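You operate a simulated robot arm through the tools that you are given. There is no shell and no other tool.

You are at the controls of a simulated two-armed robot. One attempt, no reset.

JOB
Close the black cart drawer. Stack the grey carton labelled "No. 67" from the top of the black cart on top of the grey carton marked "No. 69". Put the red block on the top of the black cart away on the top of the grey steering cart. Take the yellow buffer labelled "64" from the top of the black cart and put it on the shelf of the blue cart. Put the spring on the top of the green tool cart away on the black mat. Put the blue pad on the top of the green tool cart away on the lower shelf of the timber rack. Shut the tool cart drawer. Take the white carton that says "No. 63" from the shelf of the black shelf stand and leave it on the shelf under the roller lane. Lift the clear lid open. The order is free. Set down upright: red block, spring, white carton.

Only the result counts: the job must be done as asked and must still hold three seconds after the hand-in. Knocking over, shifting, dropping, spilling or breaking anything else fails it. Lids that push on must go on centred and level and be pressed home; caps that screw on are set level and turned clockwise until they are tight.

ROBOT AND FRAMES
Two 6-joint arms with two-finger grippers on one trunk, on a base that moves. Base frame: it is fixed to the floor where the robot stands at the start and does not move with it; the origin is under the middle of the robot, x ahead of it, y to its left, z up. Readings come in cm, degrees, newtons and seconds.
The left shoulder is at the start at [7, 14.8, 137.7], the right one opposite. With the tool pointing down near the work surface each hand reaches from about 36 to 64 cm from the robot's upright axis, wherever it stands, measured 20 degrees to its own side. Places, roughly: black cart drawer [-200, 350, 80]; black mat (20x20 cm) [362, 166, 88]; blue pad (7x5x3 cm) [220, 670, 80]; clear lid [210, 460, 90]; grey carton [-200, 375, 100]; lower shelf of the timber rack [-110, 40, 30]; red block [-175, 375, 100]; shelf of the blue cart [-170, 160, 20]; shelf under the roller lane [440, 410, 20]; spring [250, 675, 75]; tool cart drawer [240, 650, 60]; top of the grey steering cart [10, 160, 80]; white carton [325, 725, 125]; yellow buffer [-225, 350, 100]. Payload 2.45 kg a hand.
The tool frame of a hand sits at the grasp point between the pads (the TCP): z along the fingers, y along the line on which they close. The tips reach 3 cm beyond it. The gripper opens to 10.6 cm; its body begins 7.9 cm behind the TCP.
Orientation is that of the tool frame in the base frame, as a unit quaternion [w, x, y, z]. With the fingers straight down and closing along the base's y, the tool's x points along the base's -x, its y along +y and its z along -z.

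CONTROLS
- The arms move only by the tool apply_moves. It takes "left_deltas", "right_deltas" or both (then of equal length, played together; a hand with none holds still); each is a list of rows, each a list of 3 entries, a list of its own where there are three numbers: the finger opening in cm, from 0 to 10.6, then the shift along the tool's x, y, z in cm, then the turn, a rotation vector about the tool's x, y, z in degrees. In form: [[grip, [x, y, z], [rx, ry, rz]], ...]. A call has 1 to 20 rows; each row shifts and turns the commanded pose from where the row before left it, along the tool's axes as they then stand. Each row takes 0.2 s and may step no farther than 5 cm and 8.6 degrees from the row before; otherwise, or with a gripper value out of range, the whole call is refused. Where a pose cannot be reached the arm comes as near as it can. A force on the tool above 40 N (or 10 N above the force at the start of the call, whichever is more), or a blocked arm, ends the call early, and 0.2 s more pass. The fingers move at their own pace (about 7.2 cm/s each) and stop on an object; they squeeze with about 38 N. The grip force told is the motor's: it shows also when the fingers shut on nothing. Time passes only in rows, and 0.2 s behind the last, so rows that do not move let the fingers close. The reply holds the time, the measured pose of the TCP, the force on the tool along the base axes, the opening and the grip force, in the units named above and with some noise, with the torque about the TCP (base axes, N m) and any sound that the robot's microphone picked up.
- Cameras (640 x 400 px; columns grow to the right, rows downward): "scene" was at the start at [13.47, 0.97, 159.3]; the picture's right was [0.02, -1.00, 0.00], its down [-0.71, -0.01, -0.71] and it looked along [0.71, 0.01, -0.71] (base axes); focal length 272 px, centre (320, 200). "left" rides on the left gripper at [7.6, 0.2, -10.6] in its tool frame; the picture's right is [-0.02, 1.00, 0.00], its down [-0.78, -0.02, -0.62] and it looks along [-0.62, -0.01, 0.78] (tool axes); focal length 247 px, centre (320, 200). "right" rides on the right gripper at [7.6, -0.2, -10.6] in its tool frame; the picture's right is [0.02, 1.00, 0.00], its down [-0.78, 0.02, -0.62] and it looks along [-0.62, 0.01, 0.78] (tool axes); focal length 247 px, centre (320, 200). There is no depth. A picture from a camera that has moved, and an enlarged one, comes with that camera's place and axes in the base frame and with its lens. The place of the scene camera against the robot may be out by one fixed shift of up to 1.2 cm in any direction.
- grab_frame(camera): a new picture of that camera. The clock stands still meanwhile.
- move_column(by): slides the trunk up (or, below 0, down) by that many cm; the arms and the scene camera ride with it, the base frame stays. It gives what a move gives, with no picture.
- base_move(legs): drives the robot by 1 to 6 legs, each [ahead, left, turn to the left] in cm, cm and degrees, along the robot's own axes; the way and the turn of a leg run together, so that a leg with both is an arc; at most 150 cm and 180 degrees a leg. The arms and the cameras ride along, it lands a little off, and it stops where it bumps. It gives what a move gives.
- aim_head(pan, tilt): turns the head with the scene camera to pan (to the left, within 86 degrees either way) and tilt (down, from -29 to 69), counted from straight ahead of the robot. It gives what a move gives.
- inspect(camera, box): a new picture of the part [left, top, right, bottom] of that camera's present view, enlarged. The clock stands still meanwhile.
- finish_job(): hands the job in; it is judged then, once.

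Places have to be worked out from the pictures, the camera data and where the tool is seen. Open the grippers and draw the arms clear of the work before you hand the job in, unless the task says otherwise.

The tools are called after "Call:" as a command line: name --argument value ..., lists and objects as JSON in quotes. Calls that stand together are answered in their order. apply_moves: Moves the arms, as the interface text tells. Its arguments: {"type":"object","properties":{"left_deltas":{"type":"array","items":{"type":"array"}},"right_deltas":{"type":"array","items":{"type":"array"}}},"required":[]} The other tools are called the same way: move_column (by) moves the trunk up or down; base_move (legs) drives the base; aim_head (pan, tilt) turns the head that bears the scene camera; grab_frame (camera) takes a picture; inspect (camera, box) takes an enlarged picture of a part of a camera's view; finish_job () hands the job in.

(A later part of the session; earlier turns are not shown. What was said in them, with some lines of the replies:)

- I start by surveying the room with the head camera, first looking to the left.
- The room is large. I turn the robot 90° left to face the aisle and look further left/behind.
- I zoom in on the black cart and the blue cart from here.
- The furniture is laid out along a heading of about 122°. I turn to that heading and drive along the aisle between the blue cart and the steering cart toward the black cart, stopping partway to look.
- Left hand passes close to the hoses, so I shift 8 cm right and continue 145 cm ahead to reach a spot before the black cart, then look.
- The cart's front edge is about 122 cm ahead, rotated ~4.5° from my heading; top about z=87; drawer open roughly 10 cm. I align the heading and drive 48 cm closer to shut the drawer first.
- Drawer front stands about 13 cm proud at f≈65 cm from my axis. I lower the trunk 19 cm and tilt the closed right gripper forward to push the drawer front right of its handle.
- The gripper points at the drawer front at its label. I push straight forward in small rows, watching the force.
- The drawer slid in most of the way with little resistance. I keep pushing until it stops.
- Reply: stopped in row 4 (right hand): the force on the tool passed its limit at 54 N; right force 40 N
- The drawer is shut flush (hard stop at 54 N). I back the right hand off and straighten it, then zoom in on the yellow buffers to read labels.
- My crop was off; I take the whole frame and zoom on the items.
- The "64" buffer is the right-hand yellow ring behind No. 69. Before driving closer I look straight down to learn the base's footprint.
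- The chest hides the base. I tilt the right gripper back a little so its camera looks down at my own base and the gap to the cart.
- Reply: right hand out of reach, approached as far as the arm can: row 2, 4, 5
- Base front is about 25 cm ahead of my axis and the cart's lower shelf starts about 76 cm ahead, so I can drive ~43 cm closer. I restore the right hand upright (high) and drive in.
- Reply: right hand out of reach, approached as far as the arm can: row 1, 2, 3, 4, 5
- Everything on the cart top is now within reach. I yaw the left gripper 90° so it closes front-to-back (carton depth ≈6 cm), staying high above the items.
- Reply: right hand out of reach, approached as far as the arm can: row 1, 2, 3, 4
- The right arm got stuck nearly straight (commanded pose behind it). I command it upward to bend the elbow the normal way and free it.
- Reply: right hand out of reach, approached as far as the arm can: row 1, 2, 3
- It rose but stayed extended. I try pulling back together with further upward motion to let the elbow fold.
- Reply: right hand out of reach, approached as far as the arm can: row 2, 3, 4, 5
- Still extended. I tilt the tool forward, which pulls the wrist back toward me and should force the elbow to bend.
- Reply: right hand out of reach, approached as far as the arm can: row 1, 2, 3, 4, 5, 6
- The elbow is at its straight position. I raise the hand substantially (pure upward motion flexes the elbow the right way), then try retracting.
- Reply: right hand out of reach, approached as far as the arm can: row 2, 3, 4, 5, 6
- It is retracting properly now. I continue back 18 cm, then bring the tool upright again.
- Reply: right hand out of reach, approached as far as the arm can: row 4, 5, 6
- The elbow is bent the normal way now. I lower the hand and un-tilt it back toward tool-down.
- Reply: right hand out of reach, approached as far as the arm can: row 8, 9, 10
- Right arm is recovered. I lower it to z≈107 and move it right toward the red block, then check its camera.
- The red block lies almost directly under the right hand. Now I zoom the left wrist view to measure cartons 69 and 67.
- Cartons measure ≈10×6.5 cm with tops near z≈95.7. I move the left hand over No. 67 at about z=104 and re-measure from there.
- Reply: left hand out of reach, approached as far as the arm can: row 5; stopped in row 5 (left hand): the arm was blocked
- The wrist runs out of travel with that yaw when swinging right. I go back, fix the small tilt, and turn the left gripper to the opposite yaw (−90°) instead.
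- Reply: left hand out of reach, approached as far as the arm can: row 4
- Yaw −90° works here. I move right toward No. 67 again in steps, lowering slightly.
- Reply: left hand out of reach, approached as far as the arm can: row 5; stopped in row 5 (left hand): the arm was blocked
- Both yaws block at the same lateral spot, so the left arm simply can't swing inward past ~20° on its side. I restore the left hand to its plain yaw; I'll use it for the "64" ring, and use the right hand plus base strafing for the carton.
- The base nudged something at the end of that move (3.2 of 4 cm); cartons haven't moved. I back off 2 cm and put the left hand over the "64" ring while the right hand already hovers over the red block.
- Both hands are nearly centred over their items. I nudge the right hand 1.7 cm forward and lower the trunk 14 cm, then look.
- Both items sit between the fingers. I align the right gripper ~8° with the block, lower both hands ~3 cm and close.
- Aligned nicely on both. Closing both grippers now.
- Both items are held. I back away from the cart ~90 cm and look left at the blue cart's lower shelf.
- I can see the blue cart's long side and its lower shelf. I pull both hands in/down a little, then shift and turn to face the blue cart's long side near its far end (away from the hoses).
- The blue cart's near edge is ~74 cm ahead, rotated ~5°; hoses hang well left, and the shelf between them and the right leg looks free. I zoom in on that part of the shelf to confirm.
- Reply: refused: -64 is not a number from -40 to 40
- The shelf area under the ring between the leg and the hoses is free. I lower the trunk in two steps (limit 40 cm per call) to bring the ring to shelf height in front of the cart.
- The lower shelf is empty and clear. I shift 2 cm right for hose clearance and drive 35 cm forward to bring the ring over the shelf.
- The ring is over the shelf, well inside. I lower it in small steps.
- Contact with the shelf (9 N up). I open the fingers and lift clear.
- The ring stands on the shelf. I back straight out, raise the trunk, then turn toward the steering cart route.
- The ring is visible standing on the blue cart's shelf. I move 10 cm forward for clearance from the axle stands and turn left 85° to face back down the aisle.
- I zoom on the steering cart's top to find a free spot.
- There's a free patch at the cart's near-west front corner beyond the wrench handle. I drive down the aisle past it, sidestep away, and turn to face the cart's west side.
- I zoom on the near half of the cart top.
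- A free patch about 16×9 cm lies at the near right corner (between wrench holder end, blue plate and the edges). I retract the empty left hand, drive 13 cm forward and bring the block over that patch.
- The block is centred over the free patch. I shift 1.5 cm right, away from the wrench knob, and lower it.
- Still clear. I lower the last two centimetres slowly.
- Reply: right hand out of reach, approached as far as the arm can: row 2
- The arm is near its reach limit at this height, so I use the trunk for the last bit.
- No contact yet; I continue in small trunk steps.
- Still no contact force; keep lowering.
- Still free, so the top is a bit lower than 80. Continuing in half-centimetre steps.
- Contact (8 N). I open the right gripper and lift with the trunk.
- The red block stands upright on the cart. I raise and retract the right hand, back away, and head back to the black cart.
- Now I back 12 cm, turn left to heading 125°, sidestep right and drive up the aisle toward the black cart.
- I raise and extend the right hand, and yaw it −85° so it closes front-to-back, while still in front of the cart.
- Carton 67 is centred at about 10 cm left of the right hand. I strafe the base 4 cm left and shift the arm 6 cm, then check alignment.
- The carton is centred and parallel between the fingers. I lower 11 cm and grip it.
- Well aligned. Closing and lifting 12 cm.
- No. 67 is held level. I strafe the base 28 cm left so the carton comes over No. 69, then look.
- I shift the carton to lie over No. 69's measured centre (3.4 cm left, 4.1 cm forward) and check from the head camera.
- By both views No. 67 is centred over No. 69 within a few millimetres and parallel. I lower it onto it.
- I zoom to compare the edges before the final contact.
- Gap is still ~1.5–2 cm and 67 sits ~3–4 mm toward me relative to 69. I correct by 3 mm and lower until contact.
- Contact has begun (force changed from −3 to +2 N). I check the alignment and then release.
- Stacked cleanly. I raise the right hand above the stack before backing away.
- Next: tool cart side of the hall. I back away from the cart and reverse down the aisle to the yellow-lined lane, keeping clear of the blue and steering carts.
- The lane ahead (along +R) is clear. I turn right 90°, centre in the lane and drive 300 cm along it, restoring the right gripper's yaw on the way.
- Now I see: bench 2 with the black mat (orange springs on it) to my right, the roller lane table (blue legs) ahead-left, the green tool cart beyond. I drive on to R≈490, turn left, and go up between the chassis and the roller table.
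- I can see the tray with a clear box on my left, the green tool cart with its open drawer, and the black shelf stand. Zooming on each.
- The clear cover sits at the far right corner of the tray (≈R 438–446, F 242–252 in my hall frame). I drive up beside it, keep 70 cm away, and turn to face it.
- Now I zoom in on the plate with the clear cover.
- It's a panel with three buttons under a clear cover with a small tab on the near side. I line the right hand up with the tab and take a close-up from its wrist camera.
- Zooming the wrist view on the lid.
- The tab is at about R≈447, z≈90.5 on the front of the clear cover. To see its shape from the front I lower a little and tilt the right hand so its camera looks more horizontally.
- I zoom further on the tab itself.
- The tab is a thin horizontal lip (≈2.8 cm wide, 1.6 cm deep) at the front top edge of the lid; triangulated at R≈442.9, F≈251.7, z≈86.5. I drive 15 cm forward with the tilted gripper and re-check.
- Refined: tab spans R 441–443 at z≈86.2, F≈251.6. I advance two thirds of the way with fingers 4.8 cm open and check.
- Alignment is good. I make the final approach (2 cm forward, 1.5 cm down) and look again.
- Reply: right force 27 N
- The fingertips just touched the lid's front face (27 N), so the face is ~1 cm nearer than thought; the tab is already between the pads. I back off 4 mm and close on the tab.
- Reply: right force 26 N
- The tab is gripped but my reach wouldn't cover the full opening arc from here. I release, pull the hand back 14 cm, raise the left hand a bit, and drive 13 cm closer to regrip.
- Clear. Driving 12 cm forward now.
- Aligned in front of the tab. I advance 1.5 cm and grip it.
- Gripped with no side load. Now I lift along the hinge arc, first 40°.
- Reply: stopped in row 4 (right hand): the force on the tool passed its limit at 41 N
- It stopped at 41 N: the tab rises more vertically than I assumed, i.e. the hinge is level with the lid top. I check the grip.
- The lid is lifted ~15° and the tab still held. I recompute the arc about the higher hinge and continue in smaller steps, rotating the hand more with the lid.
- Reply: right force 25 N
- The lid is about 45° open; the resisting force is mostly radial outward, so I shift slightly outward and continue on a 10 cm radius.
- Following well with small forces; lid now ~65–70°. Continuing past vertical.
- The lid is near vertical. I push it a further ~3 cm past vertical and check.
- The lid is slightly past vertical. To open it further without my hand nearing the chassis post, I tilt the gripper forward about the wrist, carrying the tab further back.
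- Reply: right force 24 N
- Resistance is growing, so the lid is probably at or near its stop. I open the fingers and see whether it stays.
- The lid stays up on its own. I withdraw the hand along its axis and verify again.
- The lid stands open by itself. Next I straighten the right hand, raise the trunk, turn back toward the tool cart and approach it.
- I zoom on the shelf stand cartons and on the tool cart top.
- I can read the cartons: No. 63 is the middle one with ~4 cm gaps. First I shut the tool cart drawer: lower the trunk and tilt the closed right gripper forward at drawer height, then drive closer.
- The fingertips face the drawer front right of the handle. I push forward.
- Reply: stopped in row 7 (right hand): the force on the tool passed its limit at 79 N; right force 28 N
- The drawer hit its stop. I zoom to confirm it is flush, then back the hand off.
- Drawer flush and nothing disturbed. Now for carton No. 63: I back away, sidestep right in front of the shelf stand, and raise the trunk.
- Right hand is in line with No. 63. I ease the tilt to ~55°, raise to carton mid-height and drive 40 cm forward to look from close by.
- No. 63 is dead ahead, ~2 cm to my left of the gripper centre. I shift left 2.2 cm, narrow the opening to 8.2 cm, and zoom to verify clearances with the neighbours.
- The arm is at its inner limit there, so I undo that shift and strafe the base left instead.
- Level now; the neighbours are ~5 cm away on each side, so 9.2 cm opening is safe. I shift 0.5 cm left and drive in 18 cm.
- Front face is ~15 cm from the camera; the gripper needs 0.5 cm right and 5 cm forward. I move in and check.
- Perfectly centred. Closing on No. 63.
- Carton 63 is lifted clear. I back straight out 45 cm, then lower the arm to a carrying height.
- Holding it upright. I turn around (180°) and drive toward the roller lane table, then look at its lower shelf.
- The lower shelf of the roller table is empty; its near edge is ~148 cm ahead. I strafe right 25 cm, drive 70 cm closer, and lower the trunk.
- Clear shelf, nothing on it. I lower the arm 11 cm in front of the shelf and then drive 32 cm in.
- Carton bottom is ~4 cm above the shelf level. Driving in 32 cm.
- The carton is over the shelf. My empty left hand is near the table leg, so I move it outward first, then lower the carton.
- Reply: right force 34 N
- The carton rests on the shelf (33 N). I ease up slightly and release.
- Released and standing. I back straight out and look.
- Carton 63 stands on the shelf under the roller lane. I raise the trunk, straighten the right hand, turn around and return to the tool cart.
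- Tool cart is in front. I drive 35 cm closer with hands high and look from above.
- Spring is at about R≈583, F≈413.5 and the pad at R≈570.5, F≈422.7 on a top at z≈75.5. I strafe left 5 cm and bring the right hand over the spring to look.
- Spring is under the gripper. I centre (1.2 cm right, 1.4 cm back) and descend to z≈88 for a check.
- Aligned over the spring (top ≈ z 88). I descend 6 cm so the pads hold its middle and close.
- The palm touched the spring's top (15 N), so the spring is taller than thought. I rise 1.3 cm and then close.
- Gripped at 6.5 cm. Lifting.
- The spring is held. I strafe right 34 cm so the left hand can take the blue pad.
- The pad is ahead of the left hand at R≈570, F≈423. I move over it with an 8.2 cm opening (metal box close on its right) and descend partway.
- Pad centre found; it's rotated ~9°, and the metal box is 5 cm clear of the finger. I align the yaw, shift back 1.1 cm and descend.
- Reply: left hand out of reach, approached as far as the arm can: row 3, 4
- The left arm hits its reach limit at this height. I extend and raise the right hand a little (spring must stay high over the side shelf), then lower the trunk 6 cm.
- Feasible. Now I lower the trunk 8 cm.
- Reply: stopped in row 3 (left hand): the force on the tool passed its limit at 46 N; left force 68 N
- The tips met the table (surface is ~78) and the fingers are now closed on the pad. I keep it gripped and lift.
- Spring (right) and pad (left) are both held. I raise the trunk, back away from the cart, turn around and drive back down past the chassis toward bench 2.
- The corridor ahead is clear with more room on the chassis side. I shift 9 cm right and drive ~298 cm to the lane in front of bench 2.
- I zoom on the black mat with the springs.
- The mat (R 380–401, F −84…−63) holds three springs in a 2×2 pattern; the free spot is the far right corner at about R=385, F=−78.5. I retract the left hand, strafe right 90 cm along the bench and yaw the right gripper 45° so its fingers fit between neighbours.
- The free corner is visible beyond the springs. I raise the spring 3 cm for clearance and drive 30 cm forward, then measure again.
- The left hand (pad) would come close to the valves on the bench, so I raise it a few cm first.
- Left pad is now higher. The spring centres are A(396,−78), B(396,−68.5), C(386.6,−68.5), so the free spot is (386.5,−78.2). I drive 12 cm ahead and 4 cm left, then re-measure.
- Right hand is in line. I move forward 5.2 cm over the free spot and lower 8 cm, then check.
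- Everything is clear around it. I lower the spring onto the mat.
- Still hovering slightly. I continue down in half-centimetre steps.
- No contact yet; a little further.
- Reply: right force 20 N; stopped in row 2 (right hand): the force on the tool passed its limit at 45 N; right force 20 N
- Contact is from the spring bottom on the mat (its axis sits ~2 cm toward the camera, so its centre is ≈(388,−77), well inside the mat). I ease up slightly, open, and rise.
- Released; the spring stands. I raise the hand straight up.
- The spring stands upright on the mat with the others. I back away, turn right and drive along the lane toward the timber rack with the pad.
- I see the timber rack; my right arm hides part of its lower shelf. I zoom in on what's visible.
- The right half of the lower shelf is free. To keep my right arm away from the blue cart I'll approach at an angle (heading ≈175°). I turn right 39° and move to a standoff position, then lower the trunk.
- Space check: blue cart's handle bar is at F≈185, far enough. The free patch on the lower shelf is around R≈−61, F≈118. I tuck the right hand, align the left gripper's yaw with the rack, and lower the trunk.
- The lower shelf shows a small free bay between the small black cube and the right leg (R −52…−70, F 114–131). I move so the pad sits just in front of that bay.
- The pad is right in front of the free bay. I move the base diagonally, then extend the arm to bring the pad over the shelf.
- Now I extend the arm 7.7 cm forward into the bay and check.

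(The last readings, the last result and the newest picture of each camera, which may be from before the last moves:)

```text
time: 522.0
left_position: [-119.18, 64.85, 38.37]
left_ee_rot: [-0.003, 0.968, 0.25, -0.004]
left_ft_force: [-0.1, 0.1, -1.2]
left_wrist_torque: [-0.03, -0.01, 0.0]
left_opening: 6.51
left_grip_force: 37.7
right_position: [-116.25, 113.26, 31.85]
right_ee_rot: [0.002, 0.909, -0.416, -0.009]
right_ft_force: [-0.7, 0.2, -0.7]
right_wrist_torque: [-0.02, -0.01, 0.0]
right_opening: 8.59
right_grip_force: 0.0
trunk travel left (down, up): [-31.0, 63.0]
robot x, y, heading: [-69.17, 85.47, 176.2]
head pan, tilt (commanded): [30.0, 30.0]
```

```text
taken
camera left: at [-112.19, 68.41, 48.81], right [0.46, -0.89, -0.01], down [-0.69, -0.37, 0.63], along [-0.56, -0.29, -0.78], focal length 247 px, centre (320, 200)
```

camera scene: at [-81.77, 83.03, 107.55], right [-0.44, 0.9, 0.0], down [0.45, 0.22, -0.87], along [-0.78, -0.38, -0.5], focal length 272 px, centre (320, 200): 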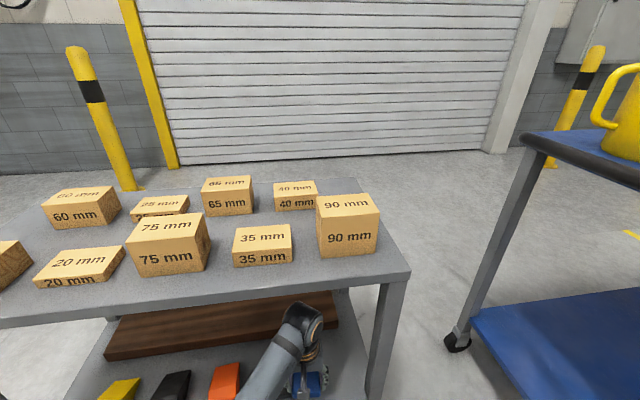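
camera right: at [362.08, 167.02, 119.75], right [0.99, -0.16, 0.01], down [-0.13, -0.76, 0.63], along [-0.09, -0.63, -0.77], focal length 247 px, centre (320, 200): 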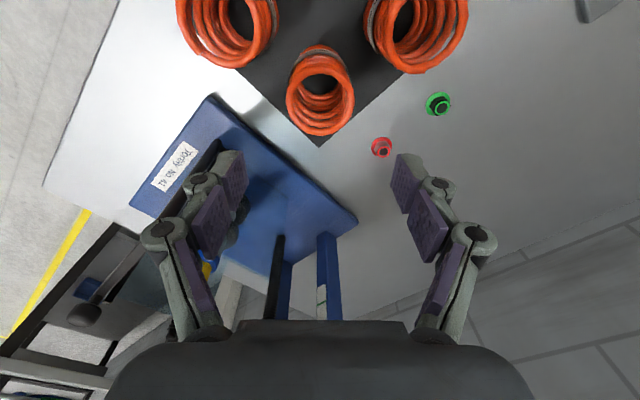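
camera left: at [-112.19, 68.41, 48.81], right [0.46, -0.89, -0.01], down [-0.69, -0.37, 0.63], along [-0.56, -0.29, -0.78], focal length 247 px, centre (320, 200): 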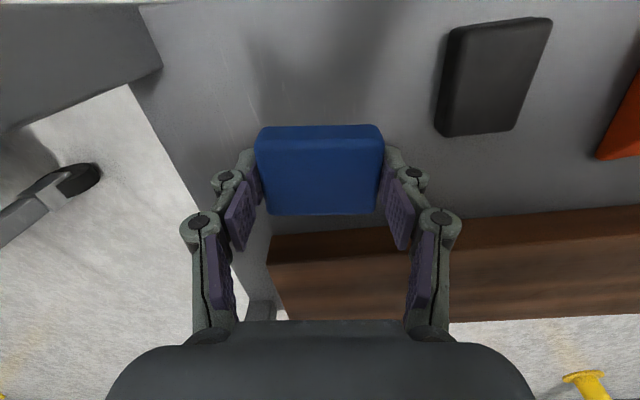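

The pad is over the free bay, clear of plank, cube and leg. I lower it gradually.

Call:
apply_moves --left_deltas '[[0, [0, 0, 2], [0, 0, 0]], [0, [0, 0, 1.5], [0, 0, 0]], [0, [0, 0, 0.5], [0, 0, 0]]]'

Call:
apply_moves --left_deltas '[[0, [0, 0, 0.4], [0, 0, 0]], [0, [0, 0, 0.4], [0, 0, 0]]]'

```text
time: 522.8
left_position: [-119.19, 64.92, 34.23]
left_ee_rot: [-0.002, 0.968, 0.25, -0.004]
left_ft_force: [-0.6, 0.5, -1.8]
left_wrist_torque: [-0.04, -0.03, 0.01]
left_opening: 6.51
left_grip_force: 37.9
right_position: [-116.4, 113.05, 31.96]
right_ee_rot: [0.002, 0.909, -0.417, -0.009]
right_ft_force: [0.4, -0.3, 0.2]
right_wrist_torque: [-0.02, 0.0, 0.0]
right_opening: 8.57
right_grip_force: 0.1
trunk travel left (down, up): [-31.0, 63.0]
robot x, y, heading: [-68.51, 85.92, 176.1]
head pan, tilt (commanded): [30.0, 30.0]
```

```text
time: 523.4
left_position: [-119.19, 64.9, 33.4]
left_ee_rot: [-0.002, 0.968, 0.249, -0.005]
left_ft_force: [0.7, 0.0, 0.1]
left_wrist_torque: [0.03, 0.01, -0.01]
left_opening: 6.49
left_grip_force: 37.9
right_position: [-116.37, 113.08, 31.94]
right_ee_rot: [0.002, 0.909, -0.416, -0.009]
right_ft_force: [0.1, 1.2, 0.1]
right_wrist_torque: [0.0, -0.01, 0.01]
right_opening: 8.61
right_grip_force: 0.0
trunk travel left (down, up): [-31.0, 63.0]
robot x, y, heading: [-68.78, 85.98, 176.1]
head pan, tilt (commanded): [30.0, 30.0]
```

Call:
apply_moves --left_deltas '[[0, [0, 0, 0.4], [0, 0, 0]], [0, [0, 0, 0.3], [0, 0, 0]]]'

Call:
apply_moves --left_deltas '[[0, [0, 0, 0.3], [0, 0, 0]], [0, [0, 0, 0.3], [0, 0, 0]]]'

Call:
grab_frame --camera "left"

```text
time: 524.0
left_position: [-119.19, 64.98, 32.8]
left_ee_rot: [-0.002, 0.968, 0.25, -0.005]
left_ft_force: [-0.2, -0.1, -0.7]
left_wrist_torque: [-0.01, 0.04, 0.02]
left_opening: 6.47
left_grip_force: 37.9
right_position: [-116.19, 113.16, 31.86]
right_ee_rot: [0.002, 0.909, -0.416, -0.008]
right_ft_force: [-0.7, -1.1, 0.2]
right_wrist_torque: [0.0, 0.0, -0.02]
right_opening: 8.62
right_grip_force: 0.1
trunk travel left (down, up): [-31.0, 63.0]
robot x, y, heading: [-68.77, 85.64, 175.9]
head pan, tilt (commanded): [30.0, 30.0]
```

```text
time: 524.6
left_position: [-119.19, 64.87, 32.68]
left_ee_rot: [-0.003, 0.968, 0.25, -0.008]
left_ft_force: [8.9, -0.9, 32.7]
left_wrist_torque: [-0.85, -0.61, 0.1]
left_opening: 6.52
left_grip_force: 37.7
right_position: [-116.17, 113.08, 32.04]
right_ee_rot: [0.002, 0.909, -0.417, -0.01]
right_ft_force: [0.4, -0.9, -1.3]
right_wrist_torque: [-0.01, 0.0, 0.0]
right_opening: 8.63
right_grip_force: 0.1
trunk travel left (down, up): [-31.0, 63.0]
robot x, y, heading: [-68.84, 86.13, 176.0]
head pan, tilt (commanded): [30.0, 30.0]
```

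```text
taken
camera left: at [-112.14, 68.41, 43.15], right [0.46, -0.89, -0.01], down [-0.68, -0.36, 0.63], along [-0.56, -0.29, -0.77], focal length 247 px, centre (320, 200)
```

left: 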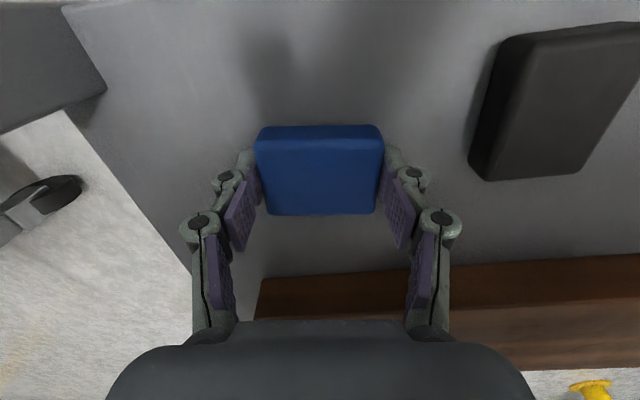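

Contact on the shelf (33 N). I ease up slightly and release the pad, then lift the hand.

Call:
apply_moves --left_deltas '[[0, [0, 0, -0.3], [0, 0, 0]], [7, [0, 0, 0], [0, 0, 0]], [8, [0, 0, 0], [0, 0, 0]], [8.6, [0, 0, 0], [0, 0, 0]], [8.6, [0, 0, -1.5], [0, 0, 0]], [8.6, [0, 0, -2], [0, 0, 0]], [8.6, [0, 0, -2], [0, 0, 0]]]'

Call:
grab_frame --camera "left"

```text
time: 526.2
left_position: [-119.09, 64.8, 37.99]
left_ee_rot: [-0.003, 0.968, 0.25, -0.003]
left_ft_force: [0.9, 0.4, 0.5]
left_wrist_torque: [-0.01, 0.02, 0.02]
left_opening: 8.59
left_grip_force: 0.1
right_position: [-116.22, 113.28, 31.82]
right_ee_rot: [0.001, 0.909, -0.416, -0.009]
right_ft_force: [1.1, 0.0, -0.4]
right_wrist_torque: [0.04, 0.02, -0.01]
right_opening: 8.59
right_grip_force: 0.0
trunk travel left (down, up): [-31.0, 63.0]
robot x, y, heading: [-68.71, 85.59, 176.3]
head pan, tilt (commanded): [30.0, 30.0]
```

```text
taken
camera left: at [-112.12, 68.38, 48.58], right [0.46, -0.89, -0.01], down [-0.69, -0.37, 0.63], along [-0.56, -0.29, -0.78], focal length 247 px, centre (320, 200)
```

left: 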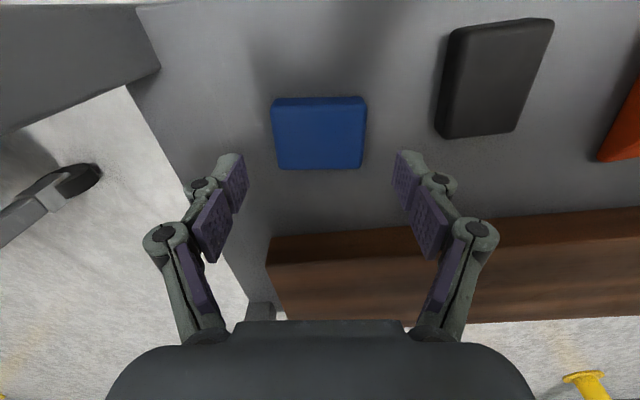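

The pad lies on the lower shelf. I retrace my path out: arm back, then base diagonal and back.

Call:
apply_moves --left_deltas '[[8, [2.1, 1.4, 0], [0, 0, 0]], [8, [2.2, 1.4, 0], [0, 0, 0]], [8, [2.2, 1.4, 0], [0, 0, 0]]]'

Call:
base_move --legs '[[-4, -9.5, 0], [-40, 0, 0]]'

Call:
grab_frame --camera "scene"

Call:
inspect --camera "scene" --box '[140, 220, 420, 395]'

```text
time: 527.0
left_position: [-111.43, 64.28, 38.01]
left_ee_rot: [-0.002, 0.968, 0.249, -0.004]
left_ft_force: [0.2, -1.2, -0.6]
left_wrist_torque: [-0.01, 0.01, 0.01]
left_opening: 8.0
left_grip_force: 0.0
right_position: [-116.27, 113.18, 31.91]
right_ee_rot: [0.002, 0.909, -0.416, -0.009]
right_ft_force: [0.4, 0.9, 0.0]
right_wrist_torque: [0.03, -0.01, 0.04]
right_opening: 8.61
right_grip_force: 0.1
trunk travel left (down, up): [-31.0, 63.0]
robot x, y, heading: [-68.62, 85.84, 176.0]
head pan, tilt (commanded): [30.0, 30.0]
```

```text
time: 530.3
left_position: [-66.67, 70.65, 37.98]
left_ee_rot: [-0.002, 0.969, 0.249, -0.004]
left_ft_force: [-0.5, -0.3, 0.5]
left_wrist_torque: [-0.01, 0.02, -0.02]
left_opening: 8.0
left_grip_force: 0.1
right_position: [-71.55, 119.47, 31.9]
right_ee_rot: [0.002, 0.909, -0.416, -0.01]
right_ft_force: [0.3, 0.6, -0.2]
right_wrist_torque: [-0.03, -0.02, -0.03]
right_opening: 8.62
right_grip_force: 0.1
trunk travel left (down, up): [-31.0, 63.0]
robot x, y, heading: [-24.41, 92.14, 175.8]
head pan, tilt (commanded): [30.0, 30.0]
```

```text
taken
camera scene: at [-36.99, 89.43, 107.56], right [-0.44, 0.9, 0.0], down [0.45, 0.22, -0.87], along [-0.78, -0.38, -0.5], focal length 272 px, centre (320, 200)
```

scene: 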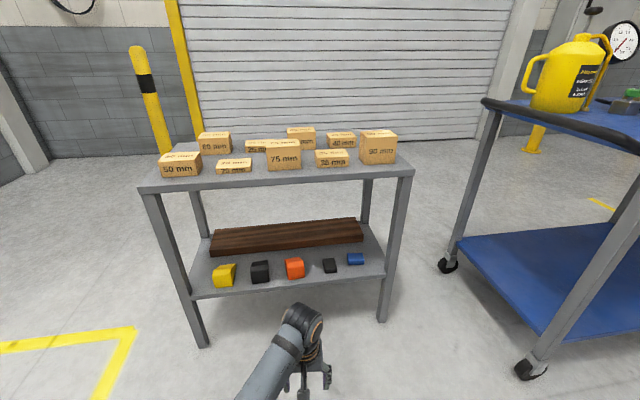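

```text
2.29 times, centred on (280, 308) of scene
camera zoom: at [-36.99, 89.43, 107.56], right [-0.44, 0.9, 0.0], down [0.45, 0.22, -0.87], along [-0.78, -0.38, -0.5], focal length 621 px, centre (411, -46)
```

zoom: 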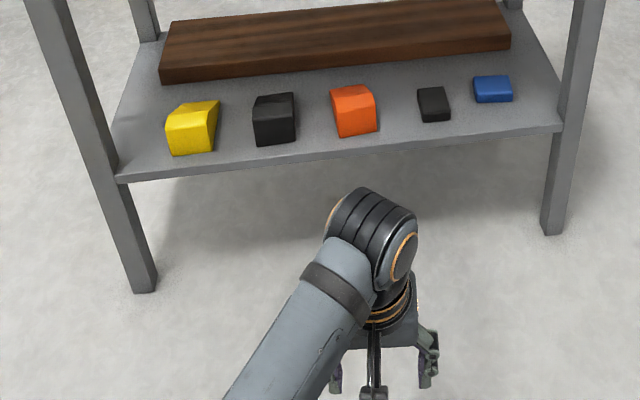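

The pad sits neatly on the lower shelf. I raise the trunk, open both grippers fully, and take verification looks at the steering cart, blue cart and black cart.

Call:
move_column --by 40

Call:
move_column --by 15

Call:
apply_moves --left_deltas '[[10.6, [0, 0, 0], [0, 0, 0]], [10.6, [0, 0, 0], [0, 0, 0]]]' --right_deltas '[[10.6, [0, 0, 0], [0, 0, 0]], [10.6, [0, 0, 0], [0, 0, 0]]]'

Call:
aim_head --pan -55 --tilt 25

Call:
grab_frame --camera "scene"

Call:
aim_head --pan -86 --tilt 40

Call:
grab_frame --camera "scene"

```text
time: 534.1
left_position: [-66.75, 70.59, 77.88]
left_ee_rot: [-0.002, 0.968, 0.251, -0.005]
left_ft_force: [-0.3, -0.6, -0.1]
left_wrist_torque: [-0.02, 0.02, 0.01]
left_opening: 8.0
left_grip_force: 0.1
right_position: [-71.45, 119.63, 71.89]
right_ee_rot: [0.002, 0.909, -0.417, -0.009]
right_ft_force: [-0.4, -0.7, -0.1]
right_wrist_torque: [-0.01, -0.03, -0.01]
right_opening: 8.59
right_grip_force: 0.0
trunk travel left (down, up): [-71.0, 23.0]
robot x, y, heading: [-24.47, 92.06, 175.8]
head pan, tilt (commanded): [30.0, 30.0]
```

```text
time: 535.9
left_position: [-66.7, 70.58, 92.97]
left_ee_rot: [-0.002, 0.968, 0.249, -0.004]
left_ft_force: [-0.4, -0.4, -1.4]
left_wrist_torque: [0.03, 0.01, 0.0]
left_opening: 8.01
left_grip_force: 0.0
right_position: [-71.46, 119.42, 86.85]
right_ee_rot: [0.001, 0.909, -0.416, -0.01]
right_ft_force: [-0.1, -0.8, 0.1]
right_wrist_torque: [0.01, 0.03, -0.01]
right_opening: 8.6
right_grip_force: 0.0
trunk travel left (down, up): [-86.0, 8.0]
robot x, y, heading: [-24.15, 92.02, 175.8]
head pan, tilt (commanded): [30.0, 30.0]
```

```text
time: 536.5
left_position: [-66.72, 70.72, 93.08]
left_ee_rot: [-0.003, 0.968, 0.25, -0.004]
left_ft_force: [-0.2, -0.1, 0.9]
left_wrist_torque: [0.0, -0.03, -0.03]
left_opening: 10.63
left_grip_force: 0.0
right_position: [-71.49, 119.48, 86.97]
right_ee_rot: [0.001, 0.909, -0.416, -0.009]
right_ft_force: [0.4, 0.3, 0.5]
right_wrist_torque: [-0.03, 0.0, -0.02]
right_opening: 10.59
right_grip_force: 0.1
trunk travel left (down, up): [-86.0, 8.0]
robot x, y, heading: [-23.96, 92.13, 176.1]
head pan, tilt (commanded): [30.0, 30.0]
```

```text
time: 538.0
left_position: [-66.7, 70.72, 92.99]
left_ee_rot: [-0.002, 0.968, 0.249, -0.005]
left_ft_force: [-0.4, 0.1, 0.2]
left_wrist_torque: [0.0, 0.0, 0.0]
left_opening: 10.61
left_grip_force: 0.0
right_position: [-71.58, 119.56, 86.9]
right_ee_rot: [0.002, 0.909, -0.417, -0.009]
right_ft_force: [-0.3, 0.3, -0.2]
right_wrist_torque: [0.0, -0.02, 0.0]
right_opening: 10.6
right_grip_force: 0.0
trunk travel left (down, up): [-86.0, 8.0]
robot x, y, heading: [-24.3, 92.15, 175.6]
head pan, tilt (commanded): [-55.0, 25.0]
```

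```text
taken
camera scene: at [-33.63, 101.28, 163.35], right [0.86, 0.51, 0.0], down [0.22, -0.36, -0.91], along [-0.47, 0.78, -0.42], focal length 272 px, centre (320, 200)
```

scene: 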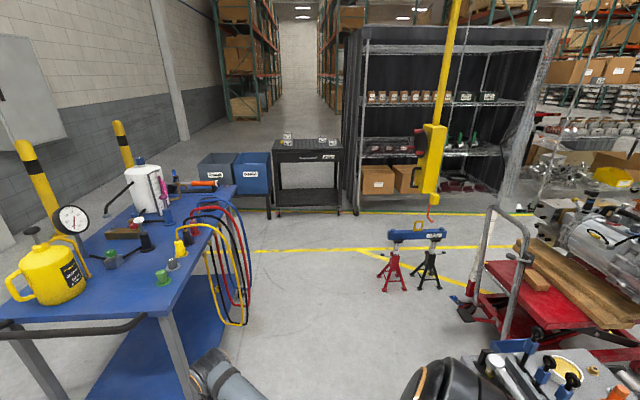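

```text
time: 539.0
left_position: [-66.71, 70.65, 92.93]
left_ee_rot: [-0.002, 0.968, 0.25, -0.005]
left_ft_force: [-0.7, 0.3, 0.2]
left_wrist_torque: [0.0, -0.02, 0.02]
left_opening: 10.6
left_grip_force: 0.1
right_position: [-71.58, 119.49, 86.84]
right_ee_rot: [0.002, 0.909, -0.417, -0.009]
right_ft_force: [0.5, -0.2, -1.8]
right_wrist_torque: [0.03, 0.01, -0.05]
right_opening: 10.61
right_grip_force: 0.0
trunk travel left (down, up): [-86.0, 8.0]
robot x, y, heading: [-24.42, 92.31, 176.0]
head pan, tilt (commanded): [-85.9, 40.0]
```

```text
taken
camera scene: at [-28.9, 101.88, 161.03], right [1.0, 0.0, 0.0], down [0.0, -0.64, -0.77], along [0.0, 0.77, -0.64], focal length 272 px, centre (320, 200)
```

scene: 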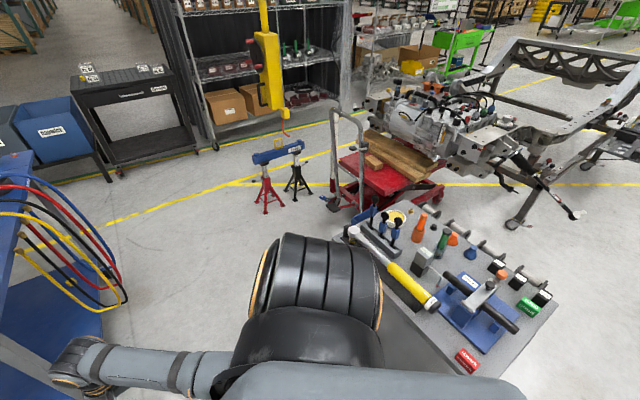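

The red block stands on the steering cart; I zoom on the black cart to confirm the stack and the drawer.

Call:
inspect --camera "scene" --box '[60, 50, 204, 140]'

Call:
inspect --camera "scene" --box '[340, 200, 580, 350]'

Call:
inspect --camera "scene" --box '[400, 320, 528, 400]'

```text
4.44 times, centred on (132, 95) of scene
camera zoom: at [-28.9, 101.88, 161.03], right [1.0, 0.0, 0.0], down [0.0, -0.64, -0.77], along [0.0, 0.77, -0.64], focal length 1208 px, centre (1156, 667)
```

zoom: 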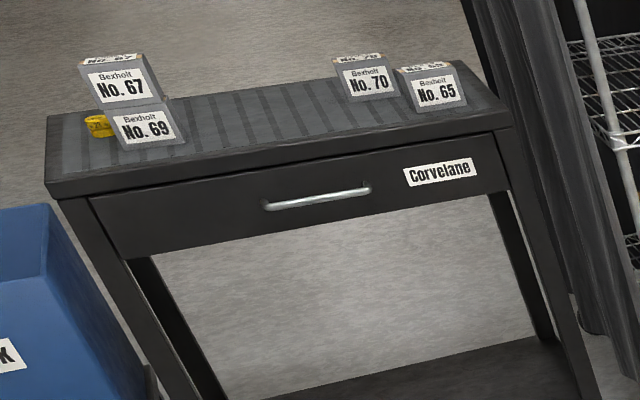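

```text
2.67 times, centred on (460, 275) of scene
camera zoom: at [-28.9, 101.88, 161.03], right [1.0, 0.0, 0.0], down [0.0, -0.64, -0.77], along [0.0, 0.77, -0.64], focal length 724 px, centre (-53, 0)
```

zoom: 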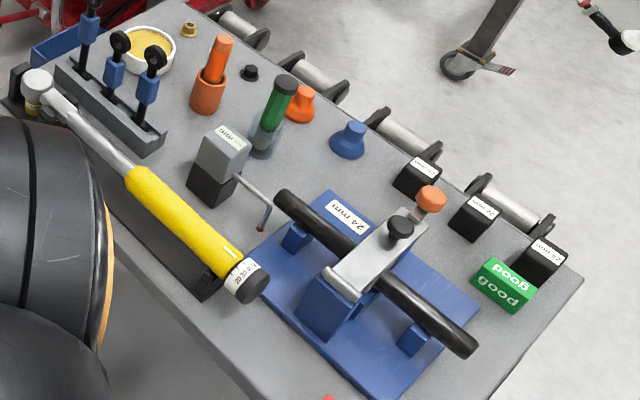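

```text
5.00 times, centred on (464, 360) of scene
camera zoom: at [-28.9, 101.88, 161.03], right [1.0, 0.0, 0.0], down [0.0, -0.64, -0.77], along [0.0, 0.77, -0.64], focal length 1358 px, centre (-400, -600)
```

zoom: 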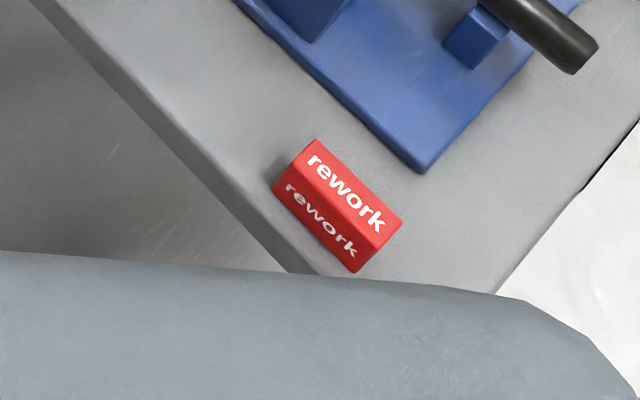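

Stack, drawer and red block are all confirmed. As a last check I'll look at the clear lid again: I back into the lane, turn (away from the steering cart) and drive up for a view.

Call:
base_move --legs '[[-100, 0, 0], [0, 0, 180], [0, 0, 40], [0, -15, 0], [150, 0, 0], [75, 0, 0]]'

Call:
aim_head --pan 60 --tilt 18

Call:
grab_frame --camera "scene"

```text
time: 565.0
left_position: [285.37, 247.65, 92.93]
left_ee_rot: [0.006, -0.563, 0.826, -0.001]
left_ft_force: [0.8, 1.0, 0.0]
left_wrist_torque: [0.02, -0.03, 0.02]
left_opening: 10.57
left_grip_force: 0.1
right_position: [320.2, 213.1, 86.9]
right_ee_rot: [0.008, 0.084, 0.996, 0.005]
right_ft_force: [0.0, -0.2, 0.1]
right_wrist_torque: [-0.02, 0.04, 0.03]
right_opening: 10.58
right_grip_force: 0.1
trunk travel left (down, up): [-86.0, 8.0]
robot x, y, heading: [266.2, 204.25, 35.7]
head pan, tilt (commanded): [-85.9, 40.0]
```

```text
time: 567.3
left_position: [285.33, 247.7, 93.04]
left_ee_rot: [0.005, -0.562, 0.827, 0.0]
left_ft_force: [0.0, -0.5, -0.1]
left_wrist_torque: [0.07, 0.01, -0.01]
left_opening: 10.6
left_grip_force: 0.1
right_position: [320.26, 213.21, 86.97]
right_ee_rot: [0.008, 0.083, 0.996, 0.005]
right_ft_force: [0.7, 0.0, 0.5]
right_wrist_torque: [0.03, 0.01, 0.01]
right_opening: 10.6
right_grip_force: 0.1
trunk travel left (down, up): [-86.0, 8.0]
robot x, y, heading: [266.3, 204.16, 35.6]
head pan, tilt (commanded): [60.0, 18.0]
```

```text
taken
camera scene: at [269.83, 217.01, 164.49], right [1.0, 0.1, 0.0], down [0.03, -0.31, -0.95], along [-0.09, 0.95, -0.31], focal length 272 px, centre (320, 200)
```

scene: 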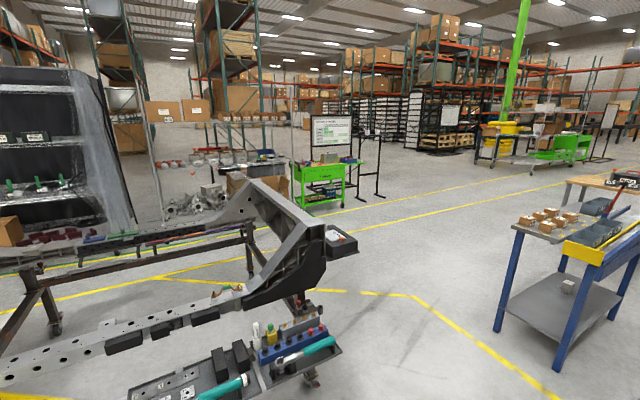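

The chassis end hides it from here. I drive 150 cm further to see past it.

Call:
base_move --legs '[[150, 0, 0]]'

Call:
aim_head --pan 86 --tilt 15

Call:
grab_frame --camera "scene"

```text
time: 574.8
left_position: [406.96, 335.21, 92.99]
left_ee_rot: [0.005, -0.565, 0.825, -0.001]
left_ft_force: [-0.2, -0.1, -0.2]
left_wrist_torque: [-0.03, 0.02, -0.01]
left_opening: 10.61
left_grip_force: 0.0
right_position: [442.05, 301.04, 86.91]
right_ee_rot: [0.008, 0.081, 0.997, 0.004]
right_ft_force: [-0.2, 0.5, 0.3]
right_wrist_torque: [0.01, 0.0, -0.02]
right_opening: 10.59
right_grip_force: 0.1
trunk travel left (down, up): [-86.0, 8.0]
robot x, y, heading: [388.32, 291.02, 35.9]
head pan, tilt (commanded): [60.0, 18.0]
```

```text
time: 575.7
left_position: [406.89, 335.35, 92.96]
left_ee_rot: [0.004, -0.565, 0.825, -0.001]
left_ft_force: [-0.3, -0.3, -0.2]
left_wrist_torque: [0.02, -0.01, 0.0]
left_opening: 10.58
left_grip_force: 0.0
right_position: [441.99, 300.96, 86.98]
right_ee_rot: [0.008, 0.08, 0.997, 0.005]
right_ft_force: [0.4, 0.6, -0.4]
right_wrist_torque: [-0.01, 0.01, 0.01]
right_opening: 10.59
right_grip_force: 0.1
trunk travel left (down, up): [-86.0, 8.0]
robot x, y, heading: [388.14, 291.54, 35.7]
head pan, tilt (commanded): [85.9, 15.0]
```

```text
taken
camera scene: at [387.68, 303.25, 164.98], right [0.85, 0.53, 0.0], down [0.14, -0.22, -0.97], along [-0.51, 0.82, -0.26], focal length 272 px, centre (320, 200)
```

scene: 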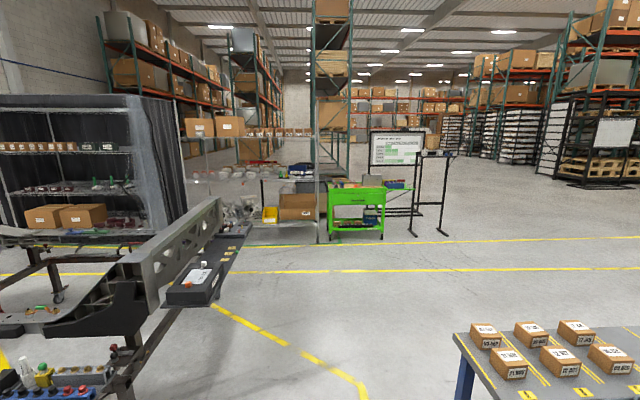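

Call:
inspect --camera "scene" --box '[196, 205, 276, 255]'

Call:
inspect --camera "scene" --box '[320, 165, 416, 225]'

```text
8.00 times, centred on (236, 230) of scene
camera zoom: at [387.68, 303.25, 164.98], right [0.85, 0.53, 0.0], down [0.14, -0.22, -0.97], along [-0.51, 0.82, -0.26], focal length 2174 px, centre (992, -40)
```

zoom: 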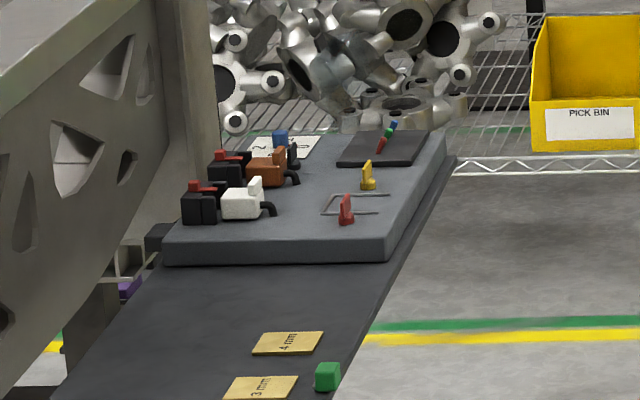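

```text
6.67 times, centred on (368, 195) of scene
camera zoom: at [387.68, 303.25, 164.98], right [0.85, 0.53, 0.0], down [0.14, -0.22, -0.97], along [-0.51, 0.82, -0.26], focal length 1811 px, centre (0, 233)
```

zoom: 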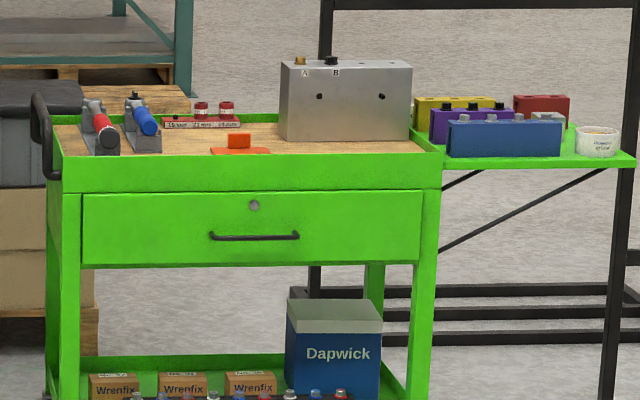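

The lid is still open (buttons uncovered), the tool cart drawer is shut, and everything else was confirmed in place. Both grippers are open and the arms are clear of the work, so I hand in the job.

Call:
finish_job

```text
The job is handed in.
```

I carried out all nine tasks and handed the job in. I don't have the judge's result.

| Task | Where it stands |
|---|---|
| Black cart drawer | Pushed until it hit its stop; flush in the last look |
| Carton "No. 67" on "No. 69" | Stacked on top and parallel, about 0.7 cm off centre along its length; still standing in the last look |
| Red block on the grey steering cart | Upright in the near corner, clear of the other parts; confirmed in the last look |
| Yellow buffer "64" on the blue cart shelf | Standing on the shelf; last seen a few seconds after I placed it |
| Spring on the black mat | Upright in the empty fourth spot beside the other three |
| Blue pad on the timber rack's lower shelf | Lying flat next to the small black cube |
| Tool cart drawer | Pushed until it hit its stop; shut in the last look |
| White carton "No. 63" under the roller lane | Upright on the shelf |
| Clear lid | Lifted to roughly 100°; it held there when I let go |

- **Clear lid:** It is transparent, so in the last look I could only see that nothing covers the buttons, not the lid itself.
- **Black cart contact:** The base nudged something while I was parked at the black cart. The cartons hadn't visibly moved, and I backed off.

Both grippers were open and the arms clear of the work when I handed in.
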